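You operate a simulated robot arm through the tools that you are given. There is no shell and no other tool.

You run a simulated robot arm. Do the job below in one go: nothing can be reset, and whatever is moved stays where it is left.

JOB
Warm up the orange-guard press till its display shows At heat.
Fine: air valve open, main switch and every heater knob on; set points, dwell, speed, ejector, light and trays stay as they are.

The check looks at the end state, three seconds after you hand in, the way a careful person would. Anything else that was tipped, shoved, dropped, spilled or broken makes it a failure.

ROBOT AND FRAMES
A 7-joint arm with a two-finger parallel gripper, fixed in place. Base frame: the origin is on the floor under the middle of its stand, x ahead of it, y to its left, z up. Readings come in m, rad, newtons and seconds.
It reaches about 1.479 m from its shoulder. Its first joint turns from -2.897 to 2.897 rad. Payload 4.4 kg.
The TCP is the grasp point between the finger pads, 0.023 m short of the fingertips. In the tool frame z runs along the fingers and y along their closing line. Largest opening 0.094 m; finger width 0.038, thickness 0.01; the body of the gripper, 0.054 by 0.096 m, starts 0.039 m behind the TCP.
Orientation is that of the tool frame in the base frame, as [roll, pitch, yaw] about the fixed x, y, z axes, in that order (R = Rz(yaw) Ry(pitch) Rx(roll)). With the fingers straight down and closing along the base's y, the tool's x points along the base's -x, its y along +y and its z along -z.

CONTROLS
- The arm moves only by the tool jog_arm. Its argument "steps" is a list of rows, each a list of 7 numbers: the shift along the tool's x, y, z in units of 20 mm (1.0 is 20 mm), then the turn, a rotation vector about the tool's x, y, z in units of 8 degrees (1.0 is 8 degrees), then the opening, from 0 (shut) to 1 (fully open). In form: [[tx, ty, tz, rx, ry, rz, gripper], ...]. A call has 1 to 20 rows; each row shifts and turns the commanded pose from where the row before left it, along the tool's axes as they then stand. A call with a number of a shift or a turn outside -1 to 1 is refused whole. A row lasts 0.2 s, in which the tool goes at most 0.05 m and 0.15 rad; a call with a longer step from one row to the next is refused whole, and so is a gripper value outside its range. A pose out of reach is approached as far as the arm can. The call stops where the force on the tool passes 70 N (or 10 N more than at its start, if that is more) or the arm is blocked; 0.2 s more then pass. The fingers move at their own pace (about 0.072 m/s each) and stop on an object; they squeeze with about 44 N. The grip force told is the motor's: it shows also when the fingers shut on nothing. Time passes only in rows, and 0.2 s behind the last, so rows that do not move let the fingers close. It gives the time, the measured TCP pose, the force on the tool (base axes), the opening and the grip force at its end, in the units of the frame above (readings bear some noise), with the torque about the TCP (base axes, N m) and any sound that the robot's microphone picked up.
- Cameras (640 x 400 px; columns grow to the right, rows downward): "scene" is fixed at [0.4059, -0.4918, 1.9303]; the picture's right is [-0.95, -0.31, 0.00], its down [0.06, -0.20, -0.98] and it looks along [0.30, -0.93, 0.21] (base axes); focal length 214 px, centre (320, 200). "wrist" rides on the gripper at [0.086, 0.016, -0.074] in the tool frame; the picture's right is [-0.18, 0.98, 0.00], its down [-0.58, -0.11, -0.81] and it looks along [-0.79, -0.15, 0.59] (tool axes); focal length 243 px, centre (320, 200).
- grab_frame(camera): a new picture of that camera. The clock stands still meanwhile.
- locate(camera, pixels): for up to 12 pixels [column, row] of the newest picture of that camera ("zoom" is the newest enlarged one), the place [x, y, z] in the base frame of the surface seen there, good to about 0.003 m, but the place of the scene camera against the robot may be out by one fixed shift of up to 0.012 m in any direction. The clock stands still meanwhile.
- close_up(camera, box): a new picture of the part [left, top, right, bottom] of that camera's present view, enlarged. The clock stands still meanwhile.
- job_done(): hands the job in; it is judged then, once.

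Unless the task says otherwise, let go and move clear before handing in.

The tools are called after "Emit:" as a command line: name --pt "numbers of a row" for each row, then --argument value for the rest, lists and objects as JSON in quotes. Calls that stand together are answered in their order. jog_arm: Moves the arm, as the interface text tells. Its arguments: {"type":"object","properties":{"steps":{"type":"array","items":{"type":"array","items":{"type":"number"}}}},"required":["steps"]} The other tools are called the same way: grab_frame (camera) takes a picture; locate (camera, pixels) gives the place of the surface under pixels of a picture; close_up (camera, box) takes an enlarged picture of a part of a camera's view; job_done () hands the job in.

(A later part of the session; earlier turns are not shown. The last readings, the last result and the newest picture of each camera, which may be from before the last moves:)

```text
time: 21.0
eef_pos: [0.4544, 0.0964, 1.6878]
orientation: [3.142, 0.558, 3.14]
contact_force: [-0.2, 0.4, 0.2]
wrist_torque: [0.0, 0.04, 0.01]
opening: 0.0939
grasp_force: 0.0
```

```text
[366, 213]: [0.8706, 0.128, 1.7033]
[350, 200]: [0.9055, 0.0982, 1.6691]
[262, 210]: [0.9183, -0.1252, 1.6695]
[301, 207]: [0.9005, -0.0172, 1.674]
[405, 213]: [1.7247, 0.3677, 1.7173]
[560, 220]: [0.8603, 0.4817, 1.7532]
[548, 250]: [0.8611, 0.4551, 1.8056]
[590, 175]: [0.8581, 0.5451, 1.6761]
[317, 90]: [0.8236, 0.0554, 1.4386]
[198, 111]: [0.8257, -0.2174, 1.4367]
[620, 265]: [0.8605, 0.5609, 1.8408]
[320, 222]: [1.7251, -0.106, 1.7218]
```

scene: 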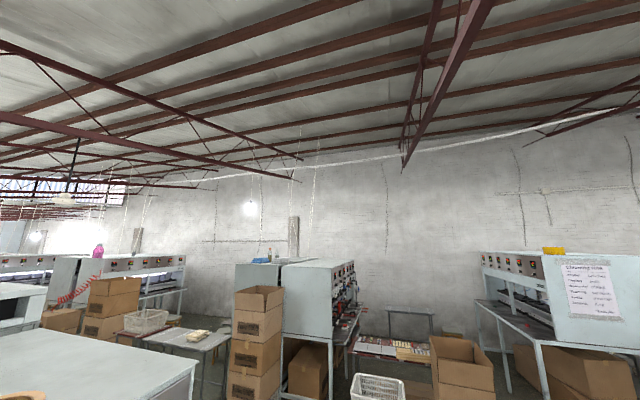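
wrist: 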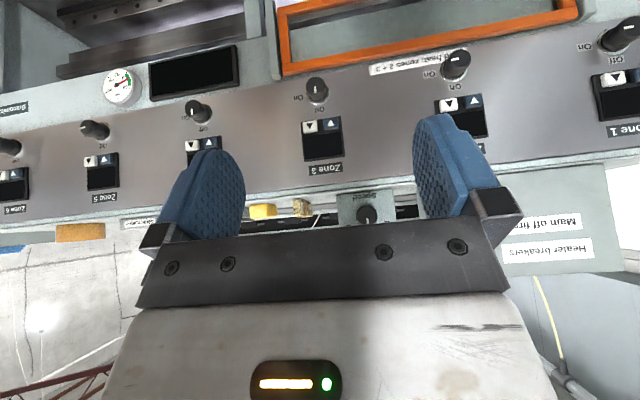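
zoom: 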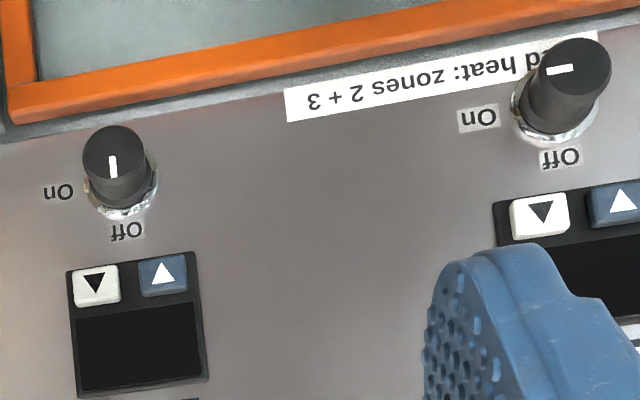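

There is a Speed knob box on top at (0.87,0.13,1.70), which must stay untouched, and a breaker box at y≈0.3–0.6, z≈1.66–1.85. Zones 1, 2, 5 and 6 are already On; only 3 and 4 are Off. I'll point the fingers forward and check how far I can roll.

Emit:
jog_arm --pt "0 0 0 0 -1 0 1" --pt "0 0 0 0 -1 0 1" --pt "0 0 0 0 -1 0 1" --pt "0 0 0 0 -1 0 1" --pt "0 0 0 0 -1 0 1" --pt "0 0 0 0 -1 0 1" --pt "0 0 0 0 -1 0 1" --pt "0 0 0 0 -0.25 0 1"

Emit:
grab_frame --camera "wrist"

```text
time: 22.8
eef_pos: [0.4548, 0.0985, 1.6884]
orientation: [0.218, 1.57, 0.219]
contact_force: [-0.2, -0.7, 0.3]
wrist_torque: [0.01, 0.01, 0.03]
opening: 0.0937
grasp_force: 0.0
```

```text
taken
```

wrist: 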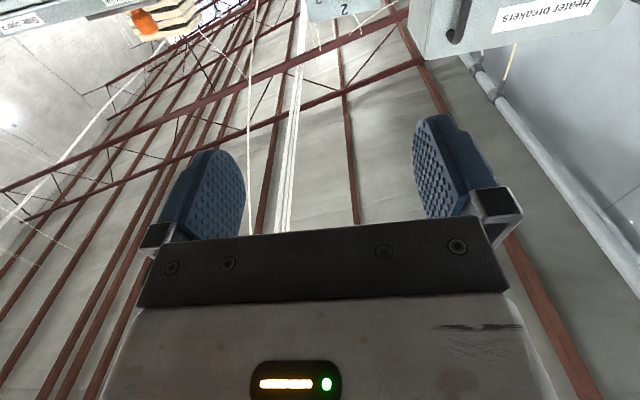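

The fingers now point forward. The breaker box shows a dark fitting at (455,20), so I'll zoom in on it before rolling the gripper.

Emit:
close_up --camera "wrist" --box '[390, 0, 630, 80]'

Emit:
close_up --camera "wrist" --box '[100, 0, 400, 80]'

Emit:
jog_arm --pt "0 0 0 0 0 1 1" --pt "0 0 0 0 0 1 1" --pt "0 0 0 0 0 1 1" --pt "0 0 0 0 0 1 1" --pt "0 0 0 0 0 1 1" --pt "0 0 0 0 0 1 1" --pt "0 0 0 0 0 1 1" --pt "0 0 0 0 0 1 1" --pt "0 0 0 0 0 1 1" --pt "0 0 0 0 0 1 1" --pt "0 0 0 0 0 1 1" --pt "0 0 0 0 0 1 1"

Emit:
grab_frame --camera "wrist"

```text
2.67 times, centred on (510, 40) of wrist
```

zoom: 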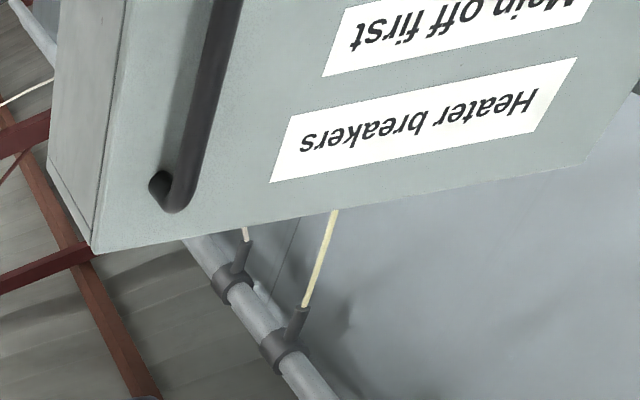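

```text
2.13 times, centred on (250, 40) of wrist
```

zoom: 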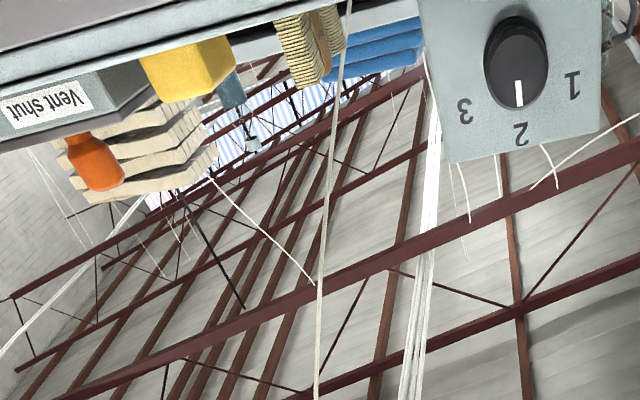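

```text
time: 25.4
eef_pos: [0.4537, 0.0977, 1.6896]
orientation: [1.569, -0.108, 1.57]
contact_force: [0.5, 0.5, 0.6]
wrist_torque: [-0.02, 0.01, -0.03]
opening: 0.094
grasp_force: 0.1
```

```text
taken
```

wrist: 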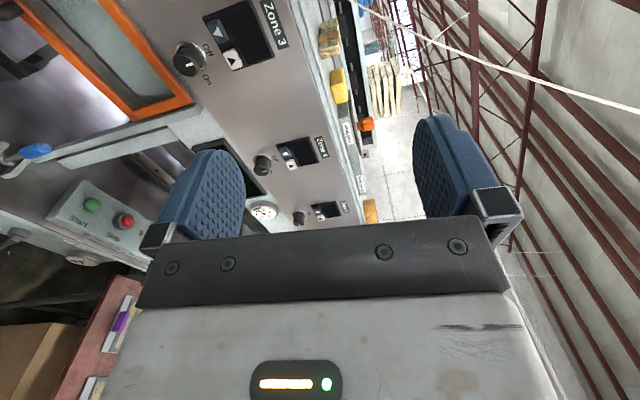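

The breaker box is a cabinet with a vertical door handle. The 96° roll worked, so I'll continue to a full flip to bring the camera on top.

Emit:
jog_arm --pt "0 0 0 0 0 1 1" --pt "0 0 0 0 0 1 1" --pt "0 0 0 0 0 1 1" --pt "0 0 0 0 0 1 1" --pt "0 0 0 0 0 1 1" --pt "0 0 0 0 0 1 1" --pt "0 0 0 0 0 1 1" --pt "0 0 0 0 0 1 1" --pt "0 0 0 0 0 1 1" --pt "0 0 0 0 0 1 1" --pt "0 0 0 0 0 0.5 1"

Emit:
grab_frame --camera "wrist"

```text
time: 27.8
eef_pos: [0.4525, 0.0038, 1.6877]
orientation: [1.568, -1.43, 1.579]
contact_force: [0.2, 0.0, 0.8]
wrist_torque: [-0.01, 0.03, -0.03]
opening: 0.0941
grasp_force: 0.0
out of reach, approached as far as the arm can: row 7, 8, 9, 10, 11
```

```text
taken
```

wrist: 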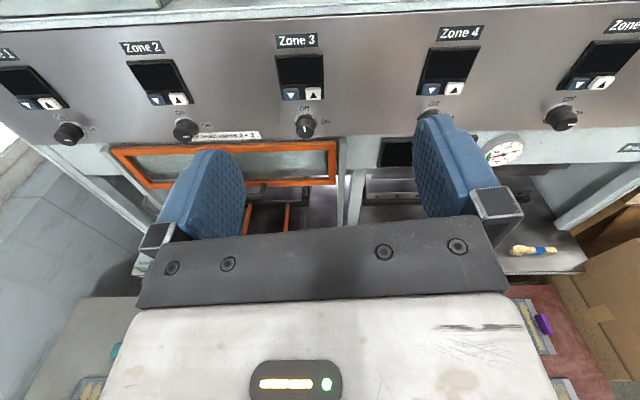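

The picture is now upright. I'll raise the arm in this posture to look onto the machine's top.

Emit:
jog_arm --pt "1 0 0 0 0 0 1" --pt "1 0 0 0 0 0 1" --pt "1 0 0 0 0 0 1" --pt "1 0 0 0 0 0 1" --pt "1 0 0 0 0 0 1" --pt "1 0 0 0 0 0 1" --pt "1 0 0 0 0 0 1" --pt "1 0 0 0 0 0 1" --pt "1 0 0 0 0 0 1" --pt "1 0 0 0 0 0 1" --pt "1 0 0 0 0 0 1" --pt "1 0 0 0 0 0 1"

Emit:
grab_frame --camera "wrist"

```text
time: 30.4
eef_pos: [0.3822, 0.0045, 1.8464]
orientation: [1.574, -1.428, 1.577]
contact_force: [0.4, 0.3, -0.6]
wrist_torque: [0.0, -0.01, 0.02]
opening: 0.094
grasp_force: 0.2
out of reach, approached as far as the arm can: row 1, 2, 3, 4, 5, 6, 7, 8, 9, 10, 11, 12
```

```text
taken
```

wrist: 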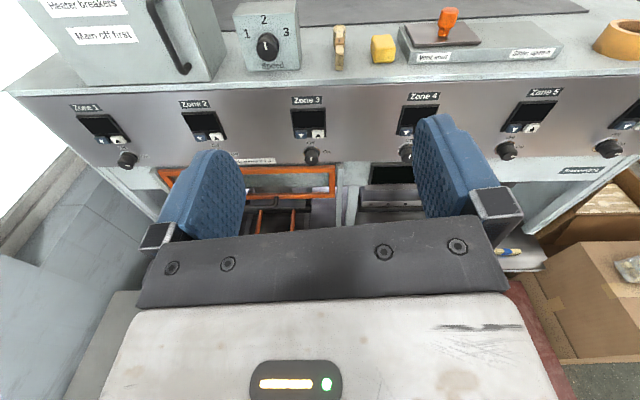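

This is a clear overview: breaker cabinet with its handle at (165,40), Speed box at (268,40), and vent slide with its orange knob at (447,20) at the "Vent shut" end. I'll zoom in on those.

Emit:
close_up --camera "wrist" --box '[20, 0, 340, 120]'

Emit:
close_up --camera "wrist" --box '[340, 0, 640, 110]'

Emit:
close_up --camera "wrist" --box '[70, 90, 240, 190]'

Emit:
close_up --camera "wrist" --box '[240, 90, 430, 240]'

Emit:
close_up --camera "wrist" --box '[480, 80, 640, 200]'

Emit:
locate --camera "wrist" --pixels '[[268, 45], [185, 68], [150, 5], [447, 20], [430, 57], [532, 52], [382, 48], [338, 47], [620, 40], [312, 155], [406, 152], [100, 40]]'

```text
2.00 times, centred on (180, 60) of wrist
```

zoom: 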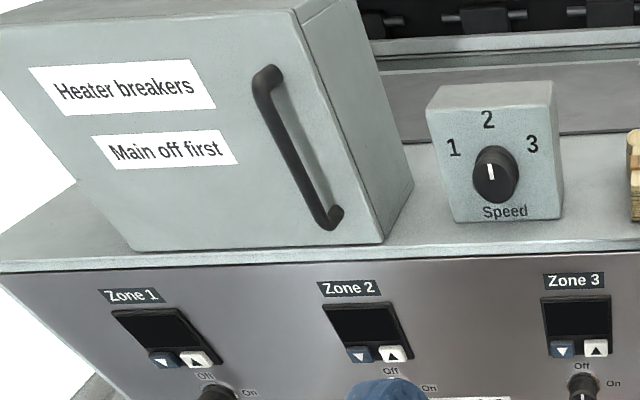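

```text
2.13 times, centred on (490, 55) of wrist
```

zoom: 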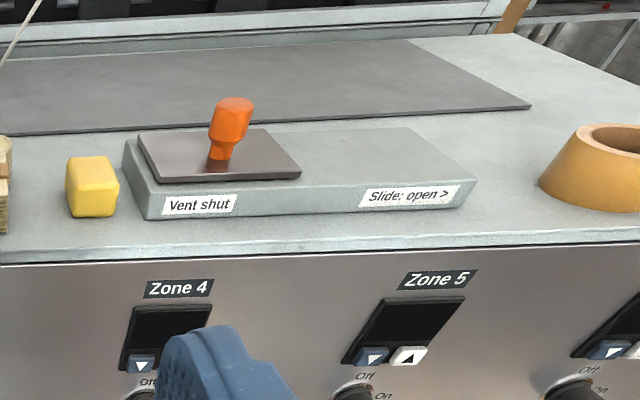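

```text
3.76 times, centred on (155, 140) of wrist
```

zoom: 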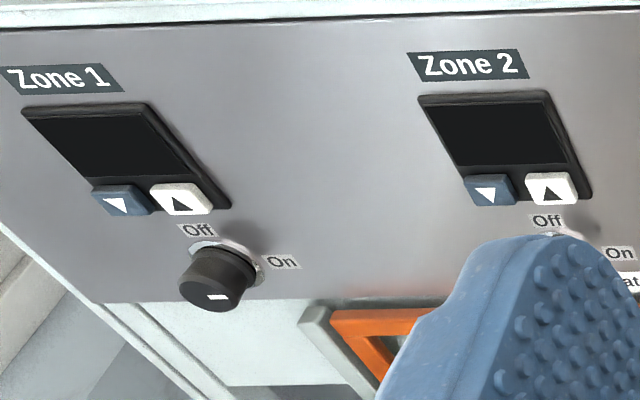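

```text
2.67 times, centred on (335, 165) of wrist
```

zoom: 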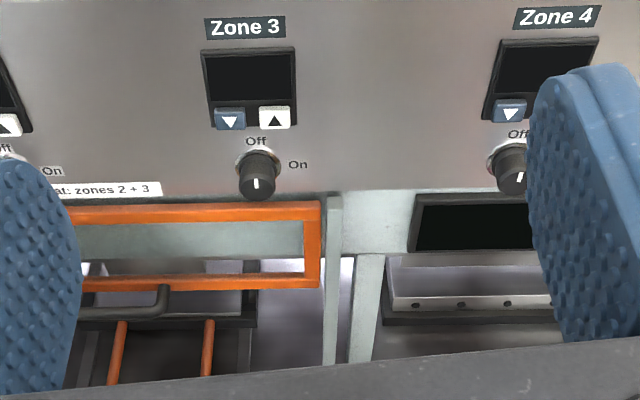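

```text
3.33 times, centred on (560, 140) of wrist
```

zoom: 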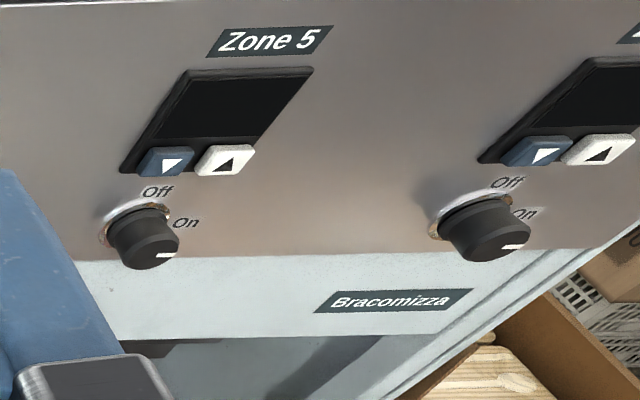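

```text
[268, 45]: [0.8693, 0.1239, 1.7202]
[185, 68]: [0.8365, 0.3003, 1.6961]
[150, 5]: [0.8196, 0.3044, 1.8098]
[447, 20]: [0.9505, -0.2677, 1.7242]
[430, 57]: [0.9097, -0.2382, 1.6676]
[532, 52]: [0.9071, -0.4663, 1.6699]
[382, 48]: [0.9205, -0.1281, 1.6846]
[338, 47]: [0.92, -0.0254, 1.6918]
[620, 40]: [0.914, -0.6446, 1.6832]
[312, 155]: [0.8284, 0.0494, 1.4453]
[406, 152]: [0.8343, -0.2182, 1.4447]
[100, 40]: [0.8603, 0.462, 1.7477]
```

Zones 3 and 4 need a 90° clockwise turn from 12 o'clock to 3 o'clock. I'll roll the gripper back, which leaves room for clockwise turning, and then come down in front of zone 3.

Emit:
jog_arm --pt "0 0 0 0 0 -1 1" --pt "0 0 0 0 0 -1 1" --pt "0 0 0 0 0 -1 1" --pt "0 0 0 0 0 -1 1" --pt "0 0 0 0 0 -1 1" --pt "0 0 0 0 0 -1 1" --pt "0 0 0 0 0 -1 1" --pt "0 0 0 0 0 -1 1" --pt "0 0 0 0 0 -1 1" --pt "0 0 0 0 0 -1 1" --pt "0 0 0 0 0 -1 1" --pt "0 0 0 0 0 -1 1" --pt "0 0 0 0 0 -1 1" --pt "0 0 0 0 0 -1 1" --pt "0 0 0 0 0 -1 1" --pt "0 0 0 0 0 -1 1" --pt "0 0 0 0 0 -1 1" --pt "0 0 0 0 0 -1 1" --pt "0 0 0 0 0 -1 1" --pt "0 0 0 0 0 -1 1"

Emit:
jog_arm --pt "0 0 0 0 0 -1 1" --pt "0 0 0 0 0 -0.48 1" --pt "1 0 0 0 0 0 1" --pt "1 0 0 0 0 0 1" --pt "1 0 0 0 0 0 1" --pt "1 0 0 0 0 0 1" --pt "1 0 0 0 0 0 1" --pt "1 0 0 0 0 0 1" --pt "1 0 0 0 0 0 1" --pt "1 0 0 0 0 0 1" --pt "1 0 0 0 0 0 1" --pt "1 0 0 0 0 0 1" --pt "1 0 0 0 0 0 1" --pt "1 0 0 0 0 0 1"

```text
time: 34.6
eef_pos: [0.3831, 0.0061, 1.8442]
orientation: [1.572, 1.366, 1.58]
contact_force: [-0.2, 0.2, 0.9]
wrist_torque: [0.01, 0.01, -0.02]
opening: 0.0941
grasp_force: 0.0
```

```text
time: 37.6
eef_pos: [0.3828, 0.0059, 1.606]
orientation: [-0.459, 1.57, -0.452]
contact_force: [-0.1, -0.1, 0.0]
wrist_torque: [-0.02, 0.01, -0.01]
opening: 0.0942
grasp_force: 0.0
```

I'm aligned with the fingers forward, so I'll move in front of the zone 3 knob and stop short at x≈0.74 to check alignment.

Emit:
jog_arm --pt "0.922 0.272 1 0 0 0 1" --pt "0.922 0.272 1 0 0 0 1" --pt "0.922 0.272 1 0 0 0 1" --pt "0.922 0.272 1 0 0 0 1" --pt "0.922 0.272 1 0 0 0 1" --pt "0.922 0.272 1 0 0 0 1" --pt "0.922 0.272 1 0 0 0 1" --pt "0.922 0.272 1 0 0 0 1" --pt "0.922 0.272 1 0 0 0 1" --pt "0 0 1 0 0 0 1" --pt "0 0 1 0 0 0 1" --pt "0 0 1 0 0 0 1" --pt "0 0 1 0 0 0 1" --pt "0 0 1 0 0 0 1" --pt "0 0 1 0 0 0 1" --pt "0 0 1 0 0 0 1" --pt "0 0 1 0 0 0 1"

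Emit:
grab_frame --camera "wrist"

```text
time: 41.2
eef_pos: [0.7221, 0.0565, 1.4413]
orientation: [-1.104, 1.57, -1.099]
contact_force: [-0.4, 0.1, 0.4]
wrist_torque: [0.03, 0.02, 0.0]
opening: 0.0938
grasp_force: 0.1
```

```text
taken
```

wrist: 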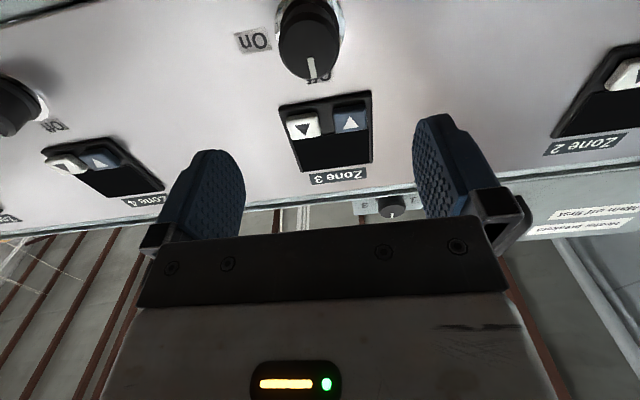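

The zone 3 knob is at (312,40), pointer toward Off. I'll locate its edges precisely before closing in.

Emit:
close_up --camera "wrist" --box '[230, 0, 400, 106]'

Emit:
locate --camera "wrist" --pixels '[[312, 45], [283, 45], [338, 45], [310, 75], [310, 25], [285, 20], [342, 18], [253, 40], [290, 105], [365, 92], [318, 80], [330, 70]]'

```text
3.76 times, centred on (315, 53) of wrist
```

zoom: 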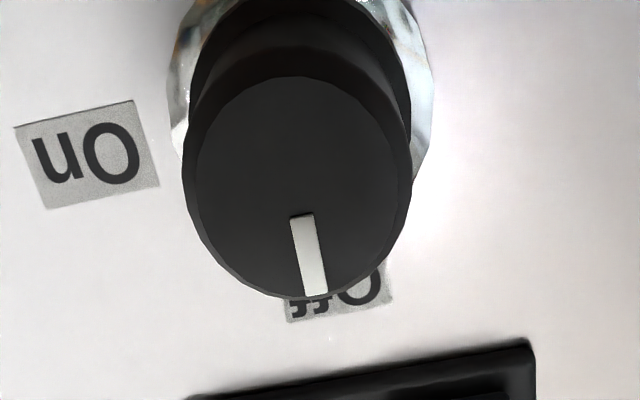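

```text
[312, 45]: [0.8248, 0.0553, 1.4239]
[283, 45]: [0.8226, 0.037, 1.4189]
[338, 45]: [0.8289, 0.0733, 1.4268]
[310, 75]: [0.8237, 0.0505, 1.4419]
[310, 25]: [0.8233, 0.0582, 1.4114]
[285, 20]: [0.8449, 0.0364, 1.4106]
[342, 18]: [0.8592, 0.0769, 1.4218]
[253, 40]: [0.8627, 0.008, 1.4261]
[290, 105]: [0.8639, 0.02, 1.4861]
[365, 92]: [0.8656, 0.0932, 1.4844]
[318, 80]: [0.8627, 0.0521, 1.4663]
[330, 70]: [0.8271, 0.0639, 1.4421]
```

The knob centre is at y≈0.055, z≈1.4255, diameter about 36 mm, with its face at x≈0.824. I'll lower 16 mm, move in to TCP x≈0.829, and close.

Emit:
jog_arm --pt "0.79 -0.07 0 0 0 0 1" --pt "0 0 1 0 0 0 1" --pt "0 0 1 0 0 0 1" --pt "0 0 1 0 0 0 1" --pt "0 0 1 0 0 0 1" --pt "0 0 0.7 0 0 0 1" --pt "0 0 0.6 0 0 0 1"

Emit:
grab_frame --camera "wrist"

```text
time: 42.8
eef_pos: [0.829, 0.0551, 1.4234]
orientation: [0.513, 1.57, 0.518]
contact_force: [0.0, 0.2, 0.1]
wrist_torque: [-0.04, 0.0, 0.02]
opening: 0.094
grasp_force: 0.1
```

```text
taken
```

wrist: 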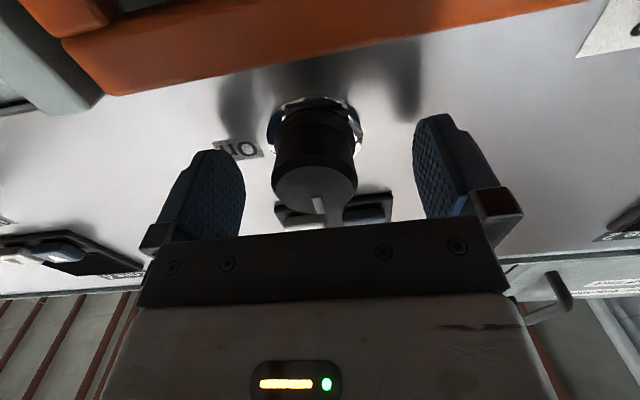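

The knob sits between the fingers, so I'll close on it and check the grip before turning.

Emit:
jog_arm --pt "0 0 0 0 0 0 0" --pt "0 0 0 0 0 0 0" --pt "0 0 0 0 0 0 0" --pt "0 0 0 0 0 0 0"

Emit:
grab_frame --camera "wrist"

```text
time: 43.8
eef_pos: [0.8288, 0.0523, 1.4225]
orientation: [2.458, 1.57, 2.462]
contact_force: [6.4, -63.5, 1.5]
wrist_torque: [0.08, 0.26, -0.11]
opening: 0.0401
grasp_force: 45.1
```

```text
taken
```

wrist: 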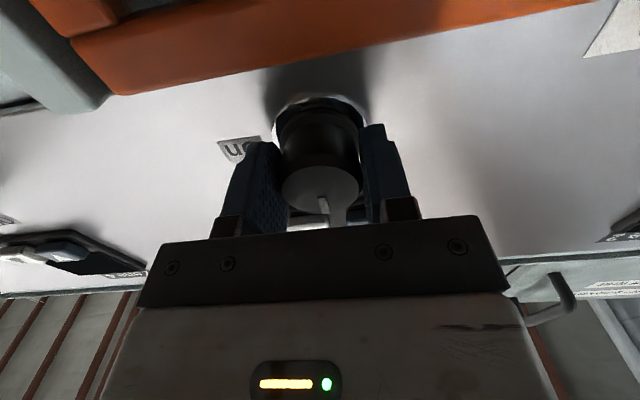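

I have a grip on a 40 mm knob, but 63 N of side force shows I'm about 3 mm off centre. I'll shift the command by -3 mm in y to relieve it before turning.

Emit:
jog_arm --pt "0 -0.14 0 0 0 0 0" --pt "0 0 0 0 0 0 0"

```text
time: 44.4
eef_pos: [0.8272, 0.0529, 1.4233]
orientation: [0.225, 1.57, 0.226]
contact_force: [-19.6, -42.5, -3.2]
wrist_torque: [0.09, -0.05, 0.02]
opening: 0.0402
grasp_force: 45.3
```

Emit:
jog_arm --pt "0 -0.15 0 0 0 0 0" --pt "0 0 0 0 0 0 0"

```text
time: 45.0
eef_pos: [0.8288, 0.0521, 1.4233]
orientation: [2.662, 1.57, 2.671]
contact_force: [-10.3, 10.8, -0.7]
wrist_torque: [-0.02, -0.13, 0.39]
opening: 0.0401
grasp_force: 44.9
```

The side force is down to about 11 N, so I'll begin the clockwise turn and watch the torque.

Emit:
jog_arm --pt "0 0 0 0 0 1 0" --pt "0 0 0 0 0 1 0" --pt "0 0 0 0 0 1 0" --pt "0 0 0 0 0 1 0"

Emit:
grab_frame --camera "wrist"

```text
time: 45.9
eef_pos: [0.8297, 0.0535, 1.4236]
orientation: [1.567, 1.142, 1.579]
contact_force: [16.4, 21.1, 7.2]
wrist_torque: [-0.01, 0.04, 0.14]
opening: 0.0401
grasp_force: 45.1
stopped in row 4: the force on the tool passed its limit at 72 N (the readings are from after the stop); the commanded pose is now the measured one
```

```text
taken
```

wrist: 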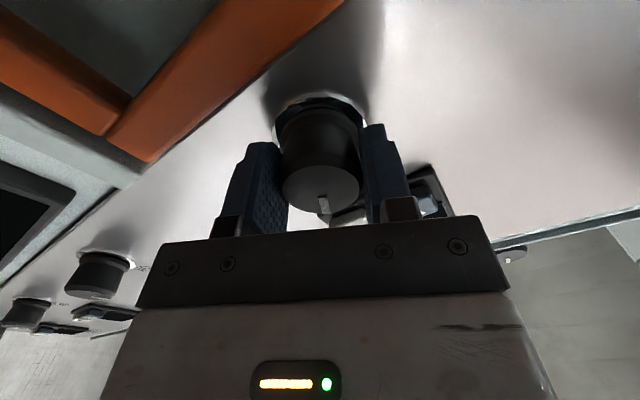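

The knob has turned 24.6° with the gripper, and the stop came from off-axis side load. I'll nudge along tool y to relieve it and continue in smaller steps.

Emit:
jog_arm --pt "0 0.05 0 0 0 0 0" --pt "0 0 0 0 0 0.5 0" --pt "0 0 0 0 0 0.5 0" --pt "0 0 0 0 0 0.5 0" --pt "0 0 0 0 0 0.5 0"

```text
time: 47.1
eef_pos: [0.8291, 0.0533, 1.424]
orientation: [1.571, 0.861, 1.58]
contact_force: [-28.4, 16.4, -20.3]
wrist_torque: [0.02, -0.06, 0.03]
opening: 0.0404
grasp_force: 45.1
```

Now at 40.7°. I'll relieve the residual forces slightly and keep turning.

Emit:
jog_arm --pt "0.06 0 -0.06 0 0 0 0" --pt "0 0 0 0 0 0.5 0" --pt "0 0 0 0 0 0.5 0" --pt "0 0 0 0 0 0.5 0" --pt "0 0 0 0 0 0.5 0"

Emit:
grab_frame --camera "wrist"

```text
time: 48.3
eef_pos: [0.828, 0.0527, 1.4236]
orientation: [1.569, 0.585, 1.58]
contact_force: [37.9, 3.9, 11.5]
wrist_torque: [-0.01, 0.12, 0.02]
opening: 0.0404
grasp_force: 45.2
```

```text
taken
```

wrist: 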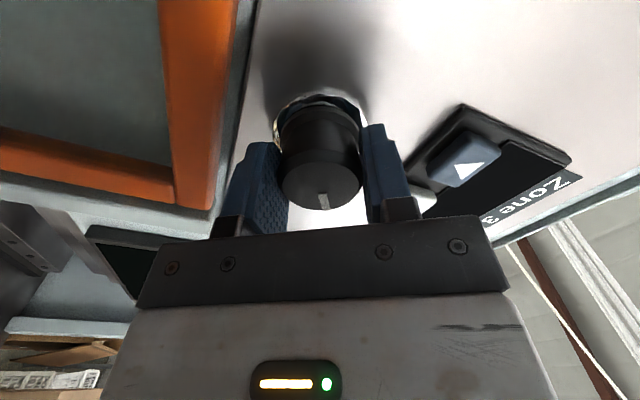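

At 56.5° with the mark still fixed relative to the gripper. About 33° remains.

Emit:
jog_arm --pt "0 0 0.06 0 0 0 0" --pt "0 0 0 0 0 0.5 0" --pt "0 0 0 0 0 0.5 0" --pt "0 0 0 0 0 0.5 0" --pt "0 0 0 0 0 0.5 0"

```text
time: 49.5
eef_pos: [0.827, 0.0536, 1.4247]
orientation: [1.568, 0.305, 1.58]
contact_force: [-19.9, 21.8, 11.6]
wrist_torque: [0.01, -0.04, 0.44]
opening: 0.04
grasp_force: 44.9
```

Emit:
jog_arm --pt "0 0 0 0 0 0.5 0" --pt "0 0 0 0 0 0.5 0" --pt "0 0 0 0 0 0.5 0" --pt "0 0 0 0 0 0.5 0" --pt "0 0 0 0 0 0.2 0"

Emit:
grab_frame --camera "wrist"

```text
time: 50.7
eef_pos: [0.8271, 0.0535, 1.4244]
orientation: [1.568, 0.0, 1.578]
contact_force: [-0.1, 7.9, 41.5]
wrist_torque: [-0.36, 0.0, -0.4]
opening: 0.0404
grasp_force: 44.9
```

```text
taken
```

wrist: 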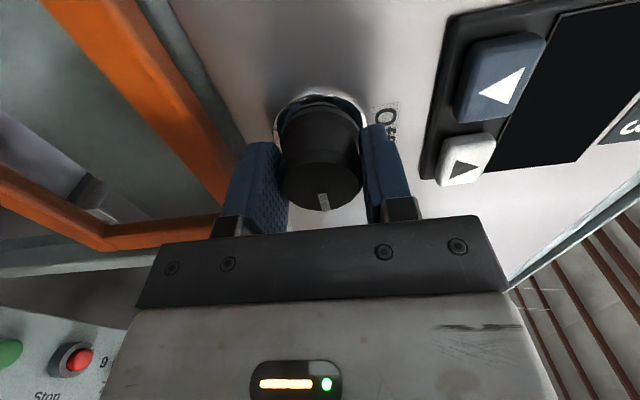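

The gripper has reached 90° and a resisting torque now shows the end of travel. I'll open part way, keeping the upper finger clear of the buttons, and pull straight back.

Emit:
jog_arm --pt "0 0 0 0 0 0 0.62" --pt "0 0 0 0 0 0 0.62" --pt "0 0 -1 0 0 0 0.62" --pt "0 0 -1 0 0 0 0.62" --pt "0 0 -1 0 0 0 0.62" --pt "0 0 -1 0 0 0 0.62" --pt "0 0 -1 0 0 0 0.62" --pt "0 0 -1 0 0 0 0.62"

Emit:
grab_frame --camera "wrist"

Emit:
close_up --camera "wrist" --box '[220, 0, 420, 125]'

```text
time: 52.5
eef_pos: [0.7073, 0.0537, 1.4223]
orientation: [1.573, -0.003, 1.582]
contact_force: [0.3, 0.1, -0.2]
wrist_torque: [0.02, 0.02, -0.02]
opening: 0.058
grasp_force: 0.0
```

```text
taken
```

wrist: 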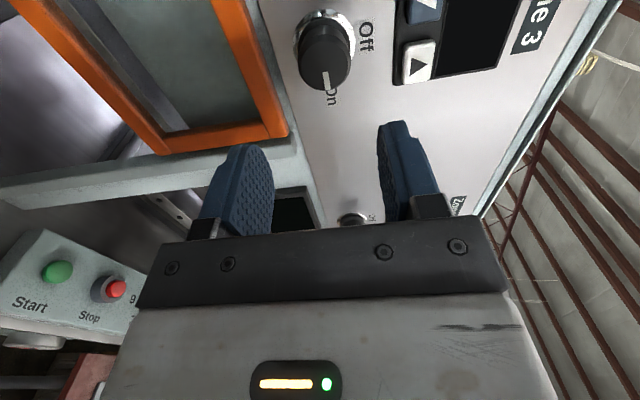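

```text
3.20 times, centred on (320, 62) of wrist
```

zoom: 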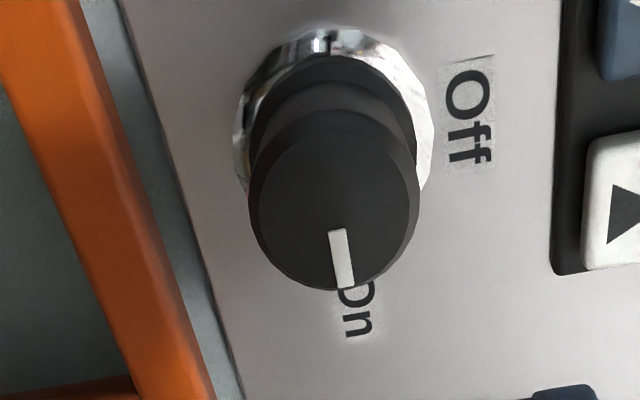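

Zone 3 now reads On. I'll roll back 90° and move over in front of zone 4.

Emit:
jog_arm --pt "0 0 0 0 0 -1 1" --pt "0 0 0 0 0 -1 1" --pt "0 0 0 0 0 -1 1" --pt "0 0 0 0 0 -1 1" --pt "0 0 0 0 0 -1 1" --pt "0 0 0 0 0 -1 1" --pt "0 0 0 0 0 -1 1" --pt "0 0 0 0 0 -1 1" --pt "0 0 0 0 0 -1 1" --pt "0 0 0 0 0 -1 1" --pt "0 0 0 0 0 -1 1" --pt "0 0 0 0 0 -0.25 1"

Emit:
jog_arm --pt "0 -1 0 0 0 0 1" --pt "0 -1 0 0 0 0 1" --pt "0 -1 0 0 0 0 1" --pt "0 -1 0 0 0 0 1" --pt "0 -1 0 0 0 0 1" --pt "0 -1 0 0 0 0 1" --pt "0 -1 0 0 0 0 1" --pt "0 -1 0 0 0 0 1" --pt "0 -1 0 0 0 0 1" --pt "0 -1 0 0 0 0 1" --pt "0 -1 0 0 0 0 1" --pt "0 -1 0 0 0 0 1" --pt "0 -1 0 0 0 0 1" --pt "0 -0.9 0 0 0 0 1"

Emit:
grab_frame --camera "wrist"

Emit:
close_up --camera "wrist" --box '[220, 0, 420, 125]'

```text
time: 55.1
eef_pos: [0.7087, 0.0532, 1.4237]
orientation: [0.241, 1.569, 0.25]
contact_force: [-0.6, -1.4, -0.8]
wrist_torque: [0.03, -0.02, 0.01]
opening: 0.0939
grasp_force: 0.2
```

```text
time: 58.1
eef_pos: [0.7112, -0.2254, 1.4252]
orientation: [1.229, 1.568, 1.24]
contact_force: [-0.6, -0.9, 0.3]
wrist_torque: [-0.01, -0.02, -0.04]
opening: 0.0939
grasp_force: 0.1
```

```text
taken
```

wrist: 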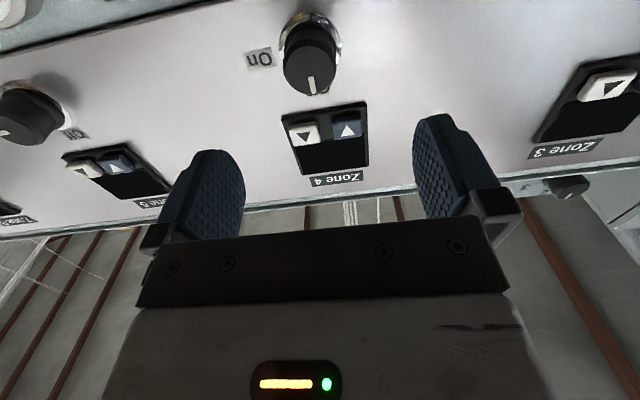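

```text
3.20 times, centred on (320, 62) of wrist
```

zoom: 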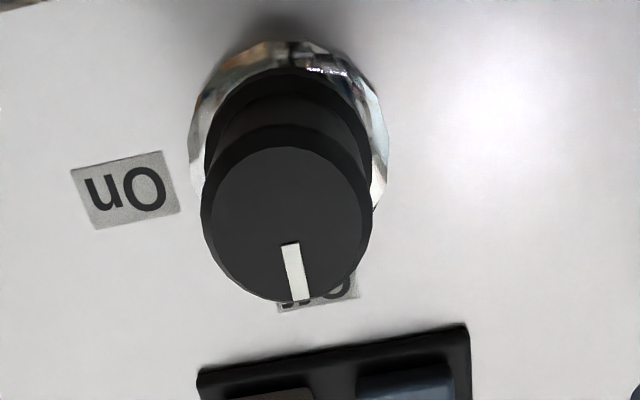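

Emit:
locate --camera "wrist" --pixels '[[310, 65], [285, 65], [334, 65], [311, 90], [311, 48], [310, 92], [300, 22], [328, 22], [258, 57], [350, 110], [300, 112], [318, 90]]'

```text
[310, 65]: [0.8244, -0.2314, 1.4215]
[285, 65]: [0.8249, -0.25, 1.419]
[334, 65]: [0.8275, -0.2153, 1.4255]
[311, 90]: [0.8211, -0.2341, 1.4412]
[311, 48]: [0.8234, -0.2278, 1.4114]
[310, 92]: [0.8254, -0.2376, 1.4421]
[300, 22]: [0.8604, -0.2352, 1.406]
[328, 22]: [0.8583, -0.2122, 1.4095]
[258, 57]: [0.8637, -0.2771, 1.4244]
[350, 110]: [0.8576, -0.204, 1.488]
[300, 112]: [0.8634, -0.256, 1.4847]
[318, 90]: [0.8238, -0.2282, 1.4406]
```

Zone 4's knob centre comes out at y≈-0.233. I'll shift 8 mm right, advance to x≈0.828, and close.

Emit:
jog_arm --pt "0 -0.39 0 0 0 0 1" --pt "0 0 1 0 0 0 1" --pt "0 0 1 0 0 0 1" --pt "0 0 1 0 0 0 1" --pt "0 0 1 0 0 0 1" --pt "0 0 1 0 0 0 1" --pt "0 0 0.85 0 0 0 1" --pt "0 0 0 0 0 0 1"

Emit:
grab_frame --camera "wrist"

Emit:
jog_arm --pt "0 0 0 0 0 0 0.5" --pt "0 0 0 0 0 0 0.4" --pt "0 0 0 0 0 0 0" --pt "0 0 0 0 0 0 0"

```text
time: 59.9
eef_pos: [0.827, -0.2328, 1.4227]
orientation: [0.885, 1.568, 0.897]
contact_force: [0.1, 0.4, -0.2]
wrist_torque: [0.02, -0.02, -0.02]
opening: 0.0939
grasp_force: 0.0
```

```text
taken
```

wrist: 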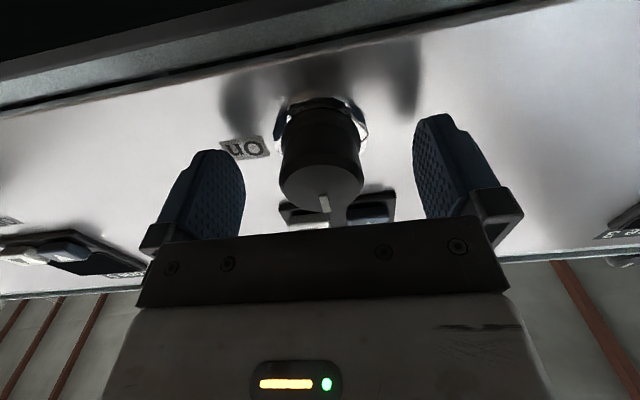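

```text
time: 60.9
eef_pos: [0.8269, -0.233, 1.4221]
orientation: [0.962, 1.569, 0.973]
contact_force: [1.6, 3.4, 0.3]
wrist_torque: [-0.01, -0.07, 0.02]
opening: 0.0403
grasp_force: 45.2
```

The grip is nearly force-free. I'll turn clockwise in half-size steps.

Emit:
jog_arm --pt "-0.08 0 0 0 0 0.5 0" --pt "0 0 0 0 0 0.5 0" --pt "0 0 0 0 0 0.5 0" --pt "0 0 0 0 0 0.5 0" --pt "0 0 0 0 0 0.5 0" --pt "0 0 0 0 0 0.5 0" --pt "0 0 0 0 0 0.5 0" --pt "0 0 0 0 0 0.5 0"

```text
time: 62.7
eef_pos: [0.8286, -0.2332, 1.4259]
orientation: [1.566, 1.012, 1.576]
contact_force: [-10.8, 24.9, -12.7]
wrist_torque: [-0.01, -0.01, 0.1]
opening: 0.0402
grasp_force: 44.5
```

Emit:
jog_arm --pt "0.05 0.03 0 0 0 0.5 0" --pt "0 0 0 0 0 0.5 0" --pt "0 0 0 0 0 0.5 0" --pt "0 0 0 0 0 0.5 0" --pt "0 0 0 0 0 0.5 0" --pt "0 0 0 0 0 0.5 0" --pt "0 0 0 0 0 0.5 0"

```text
time: 64.3
eef_pos: [0.8281, -0.2324, 1.4261]
orientation: [1.567, 0.522, 1.577]
contact_force: [-1.8, -32.5, 19.8]
wrist_torque: [-0.04, 0.01, -0.11]
opening: 0.0399
grasp_force: 45.2
```

Emit:
jog_arm --pt "-0.07 0 0 0 0 0.5 0" --pt "0 0 0 0 0 0.5 0" --pt "0 0 0 0 0 0.5 0" --pt "0 0 0 0 0 0.5 0" --pt "0 0 0 0 0 0.5 0" --pt "0 0 0 0 0 0.5 0" --pt "0 0 0 0 0 0.5 0" --pt "0 0 0 0 0 0.3 0"

Emit:
grab_frame --camera "wrist"

```text
time: 66.1
eef_pos: [0.8289, -0.2319, 1.4252]
orientation: [1.569, -0.008, 1.581]
contact_force: [10.0, 12.1, 25.8]
wrist_torque: [-0.74, -0.01, 0.23]
opening: 0.0407
grasp_force: 45.6
```

```text
taken
```

wrist: 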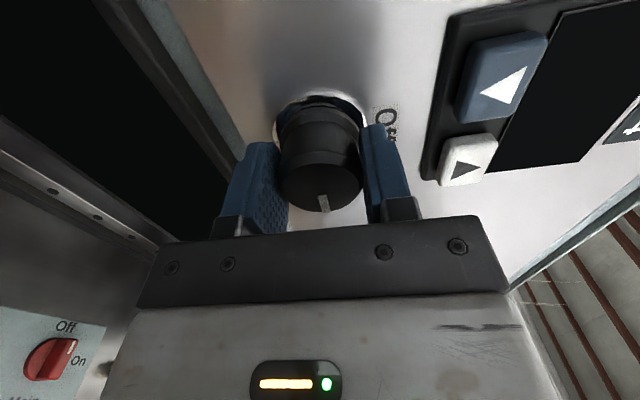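

At 90.5° with end-stop torque. I'll release and pull back.

Emit:
jog_arm --pt "0 0 0 0 0 0 0.62" --pt "0 0 0 0 0 0 0.62" --pt "0 0 -1 0 0 0 0.62" --pt "0 0 -1 0 0 0 0.62" --pt "0 0 -1 0 0 0 0.62" --pt "0 0 -1 0 0 0 0.62" --pt "0 0 -1 0 0 0 0.62" --pt "0 0 -1 0 0 0 0.62" --pt "0 0 -1 0 0 0 0.62" --pt "0 0 -1 0 0 0 0.62" --pt "0 0 -1 0 0 0 0.62" --pt "0 0 -1 0 0 0 0.62"

Emit:
grab_frame --camera "wrist"

Emit:
close_up --camera "wrist" --box '[0, 180, 160, 400]'

Emit:
close_up --camera "wrist" --box '[220, 0, 420, 125]'

```text
time: 68.7
eef_pos: [0.6273, -0.235, 1.4246]
orientation: [1.569, -0.009, 1.581]
contact_force: [-0.4, 0.2, -0.4]
wrist_torque: [-0.01, 0.01, 0.03]
opening: 0.0584
grasp_force: 0.1
```

```text
taken
```

wrist: 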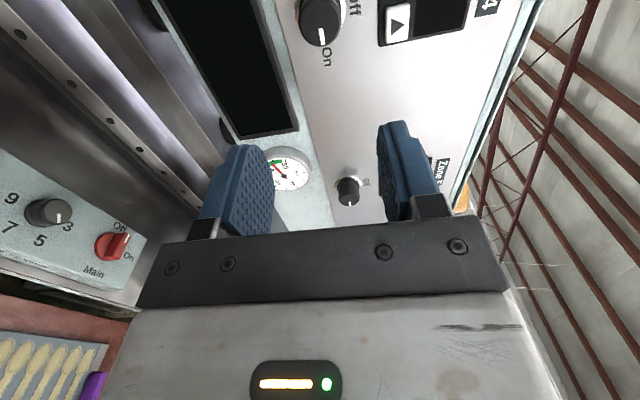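

```text
1.82 times, centred on (80, 290) of wrist
```

zoom: 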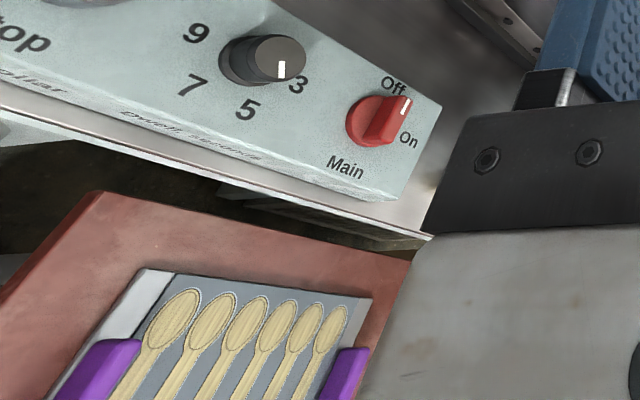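

```text
3.20 times, centred on (320, 62) of wrist
```

zoom: 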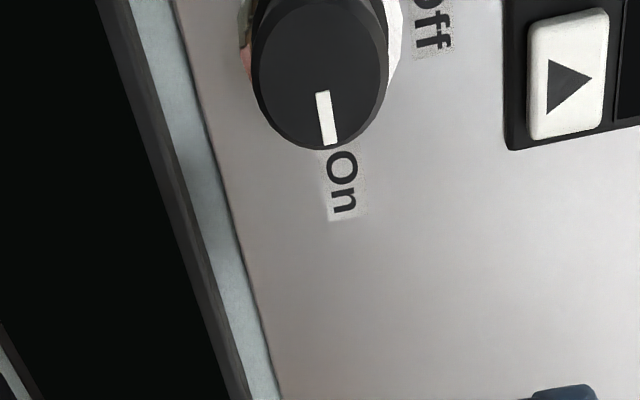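

Zone 4 now reads On. On the Main box, Off is at the top and On at the right, and the red handle's white end points at Off. Before going down to the air valve I'll check what stands low in the way.

Emit:
locate --camera "wrist" --pixels '[[50, 350], [20, 310], [95, 385], [100, 320], [48, 213], [112, 245], [128, 237], [121, 230], [127, 256], [70, 230], [10, 265], [130, 290]]'

Emit:
jog_arm --pt "0 0 -1 0 0 0 0.6" --pt "0 0 -1 0 0 0 0.6" --pt "0 0 -1 0 0 0 0.6" --pt "0 0 -1 0 0 0 0.6" --pt "0 0 -1 0 0 0 0.6" --pt "0 0 -1 0 0 0 0.6" --pt "0 0 -1 0 0 0 0.6" --pt "0 0 -1 0 0 0 0.6" --pt "0 0 -1 0 0 0 0.6"

Emit:
grab_frame --camera "wrist"

```text
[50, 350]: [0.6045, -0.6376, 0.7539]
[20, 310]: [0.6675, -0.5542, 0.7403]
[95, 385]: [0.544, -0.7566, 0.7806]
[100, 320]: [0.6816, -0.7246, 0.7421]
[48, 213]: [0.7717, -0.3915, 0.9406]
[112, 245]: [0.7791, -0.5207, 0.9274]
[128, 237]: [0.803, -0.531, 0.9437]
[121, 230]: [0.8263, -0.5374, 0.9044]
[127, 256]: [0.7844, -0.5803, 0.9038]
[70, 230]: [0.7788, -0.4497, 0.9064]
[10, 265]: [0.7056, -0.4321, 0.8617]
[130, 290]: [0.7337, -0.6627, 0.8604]
```

```text
time: 70.7
eef_pos: [0.5305, -0.1971, 1.3536]
orientation: [1.669, -0.102, 1.734]
contact_force: [-1.2, 0.2, 1.6]
wrist_torque: [-0.02, 0.02, 0.02]
opening: 0.056
grasp_force: 0.1
stopped in row 9: the arm was blocked; the commanded pose is now the measured one
```

```text
taken
```

wrist: 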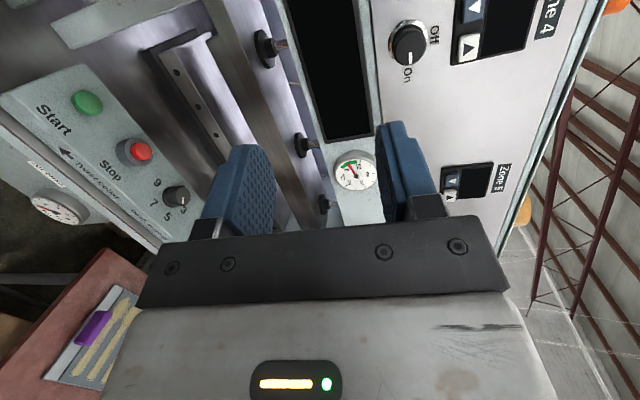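

The pull-back stopped at a joint limit rather than a contact, since the force is about 2 N. A red table with a spoon tray stands at z≈0.74, y<-0.55, so I'll stay clear of it. I'll move down from here.

Emit:
jog_arm --pt "-0.1 -0.99 0.1 0 0 0 0.6" --pt "-0.1 -0.99 0.1 0 0 0 0.6" --pt "-0.1 -0.99 0.1 0 0 0 0.6" --pt "-0.1 -0.99 0.1 0 0 0 0.6" --pt "-0.1 -0.99 0.1 0 0 0 0.6" --pt "-0.1 -0.99 0.1 0 0 0 0.6" --pt "-0.1 -0.99 0.1 0 0 0 0.6" --pt "-0.1 -0.99 0.1 0 0 0 0.6" --pt "-0.1 -0.99 0.1 0 0 0 0.6" --pt "-0.1 -0.99 0.1 0 0 0 0.6"

Emit:
grab_frame --camera "wrist"

```text
time: 72.9
eef_pos: [0.528, -0.2007, 1.1565]
orientation: [1.663, -0.097, 1.722]
contact_force: [-0.2, -1.0, 0.2]
wrist_torque: [0.01, -0.01, 0.01]
opening: 0.0563
grasp_force: 0.0
```

```text
taken
```

wrist: 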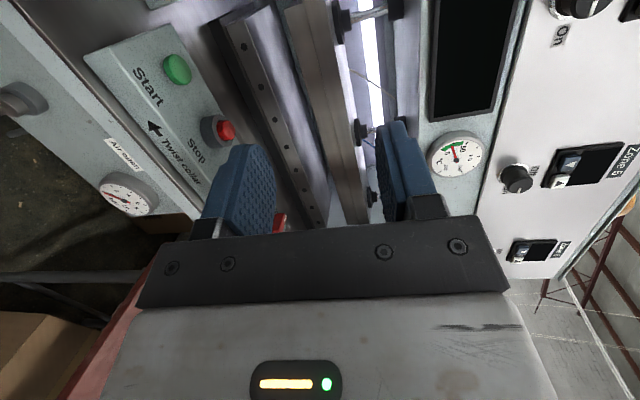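

Emit:
jog_arm --pt "0 0 0 0 0 1 0.6" --pt "0 0 0 0 0 1 0.6" --pt "0 0 0 0 0 1 0.6" --pt "0 0 0 0 0 1 0.6" --pt "0 0 0 0 0 1 0.6" --pt "0 0 0 0 0 1 0.6" --pt "0 0 0 0 0 1 0.6" --pt "0 0 0 0 0 1 0.6" --pt "0 0 0 0 0 1 0.6" --pt "0 0 0 0 0 1 0.6" --pt "0 0 0 0 0 0.7 0.6"

Emit:
grab_frame --camera "wrist"

```text
time: 75.3
eef_pos: [0.5283, -0.201, 1.1578]
orientation: [1.703, -0.794, 1.641]
contact_force: [0.2, -0.6, -0.7]
wrist_torque: [-0.03, -0.03, 0.04]
opening: 0.0564
grasp_force: 0.1
out of reach, approached as far as the arm can: row 6, 7, 8, 9, 10, 11
```

```text
taken
```

wrist: 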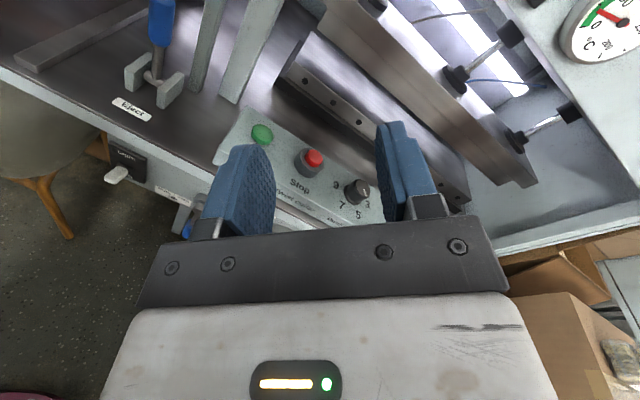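

The roll limit here is about 135°, so I'll work the lever from the other side of the roll range. I'll roll back toward zero and tilt the fingers down to view the valve panel.

Emit:
jog_arm --pt "0 0 0 0 0 -1 0.6" --pt "0 0 0 0 0 -1 0.6" --pt "0 0 0 0 0 -1 0.6" --pt "0 0 0 0 0 -1 0.6" --pt "0 0 0 0 0 -1 0.6" --pt "0 0 0 0 0 -1 0.6" --pt "0 0 0 0 0 -1 0.6" --pt "0 0 0 0 0 -1 0.6" --pt "0 0 0 0 0 -1 0.6" --pt "0 0 0 0 0 -1 0.6" --pt "0 0 0 0 0 -1 0.6" --pt "0 0 0 0 0 -1 0.6" --pt "0 0 0 0 0 -1 0.6" --pt "0 0 0 0 0 -1 0.6" --pt "0 0 0 0 0 -1 0.6" --pt "0 0 0 0 0 -1 0.6"

Emit:
jog_arm --pt "0 0 0 0 1 0 0.6" --pt "0 0 0 0 1 0 0.6" --pt "0 0 0 0 1 0 0.6" --pt "0 0 0 0 1 0 0.6" --pt "0 0 0 0 1 0 0.6" --pt "0 0 0 0 1 0 0.6" --pt "0 0 0 0 1 0 0.6"

Emit:
grab_frame --camera "wrist"

```text
time: 78.7
eef_pos: [0.5279, -0.2006, 1.1577]
orientation: [2.184, 1.411, 2.344]
contact_force: [0.5, 0.4, -0.4]
wrist_torque: [-0.02, -0.01, 0.03]
opening: 0.0565
grasp_force: 0.0
```

```text
time: 80.3
eef_pos: [0.5274, -0.1991, 1.1577]
orientation: [2.992, 0.497, -3.063]
contact_force: [0.0, -0.2, 1.0]
wrist_torque: [-0.02, -0.01, -0.02]
opening: 0.0563
grasp_force: 0.1
```

```text
taken
```

wrist: 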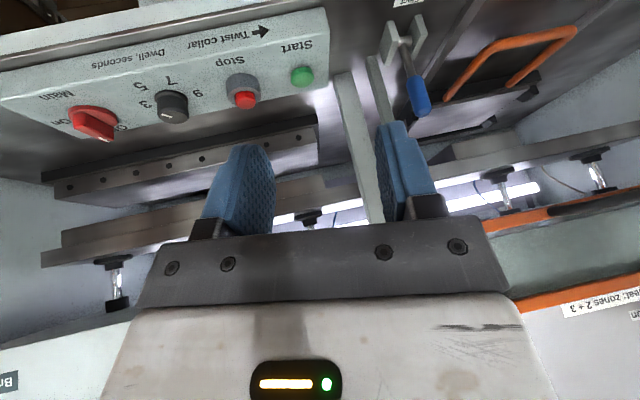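

The orientation is a few degrees off after the block, so I'll correct roll and yaw and go down to view the valve panel.

Emit:
jog_arm --pt "0 0 0 0.67 0 0.25 0.6" --pt "0 0 0 0.67 0 0.25 0.6" --pt "0.89 0.62 0.64 0 0 0 0.6" --pt "0.89 0.62 0.64 0 0 0 0.6" --pt "0.89 0.62 0.64 0 0 0 0.6" --pt "0.89 0.62 0.64 0 0 0 0.6" --pt "0.89 0.62 0.64 0 0 0 0.6" --pt "0.89 0.62 0.64 0 0 0 0.6" --pt "0.89 0.62 0.64 0 0 0 0.6" --pt "0.89 0.62 0.64 0 0 0 0.6" --pt "0 0 0 0 1 0 0.6" --pt "0 0 0 0 1 0 0.6"

Emit:
grab_frame --camera "wrist"

```text
time: 82.9
eef_pos: [0.434, -0.0991, 0.9849]
orientation: [3.132, 0.354, -3.141]
contact_force: [-1.0, 0.7, 0.0]
wrist_torque: [0.0, -0.01, 0.02]
opening: 0.0564
grasp_force: 0.1
out of reach, approached as far as the arm can: row 11, 12
```

```text
taken
```

wrist: 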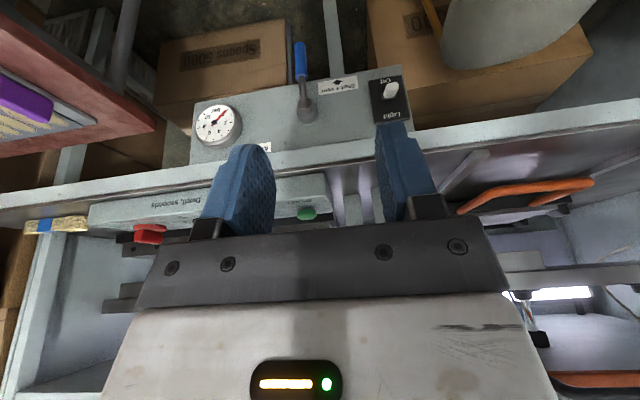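

The valve panel is in full view: lever at (300,80) hanging down, gauge at (217,124), Light switch at (390,95). I'll zoom in and locate the lever precisely.

Emit:
close_up --camera "wrist" --box '[180, 30, 420, 170]'

Emit:
locate --camera "wrist" --pixels '[[299, 44], [300, 55], [301, 72], [301, 80], [303, 92], [306, 106], [308, 118], [293, 60], [307, 60], [308, 72], [342, 85], [265, 146]]'

Emit:
locate --camera "wrist" --pixels '[[217, 124], [242, 124], [389, 88], [375, 90], [408, 100], [330, 115], [270, 110], [255, 100], [300, 135], [215, 103], [282, 80], [320, 60]]'

```text
2.67 times, centred on (300, 100) of wrist
```

zoom: 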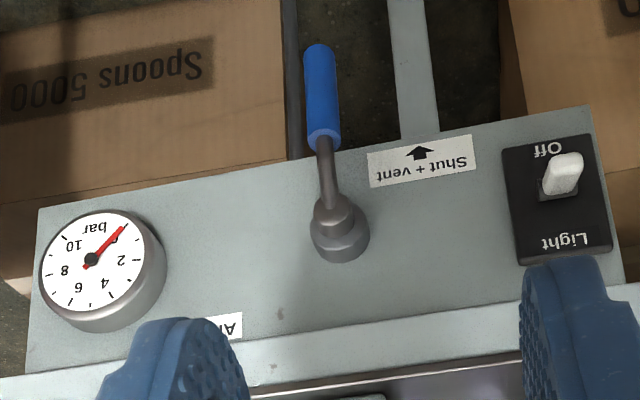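

```text
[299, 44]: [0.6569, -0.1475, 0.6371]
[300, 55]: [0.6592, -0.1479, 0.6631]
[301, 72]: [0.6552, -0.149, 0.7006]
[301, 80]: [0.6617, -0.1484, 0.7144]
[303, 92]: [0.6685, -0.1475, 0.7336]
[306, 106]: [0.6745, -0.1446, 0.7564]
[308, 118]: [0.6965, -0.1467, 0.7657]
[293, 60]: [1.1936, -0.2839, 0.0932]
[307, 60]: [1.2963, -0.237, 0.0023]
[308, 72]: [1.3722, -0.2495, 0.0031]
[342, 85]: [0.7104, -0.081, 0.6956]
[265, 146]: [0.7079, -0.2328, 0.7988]
```

```text
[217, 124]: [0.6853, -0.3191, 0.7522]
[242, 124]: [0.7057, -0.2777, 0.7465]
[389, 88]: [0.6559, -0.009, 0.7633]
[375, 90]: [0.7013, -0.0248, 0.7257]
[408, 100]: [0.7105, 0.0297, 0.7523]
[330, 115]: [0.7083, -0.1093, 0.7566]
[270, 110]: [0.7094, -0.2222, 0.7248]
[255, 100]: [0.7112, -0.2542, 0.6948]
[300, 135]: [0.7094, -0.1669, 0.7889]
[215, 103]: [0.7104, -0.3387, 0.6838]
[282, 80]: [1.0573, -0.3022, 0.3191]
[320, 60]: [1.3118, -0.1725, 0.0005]
```

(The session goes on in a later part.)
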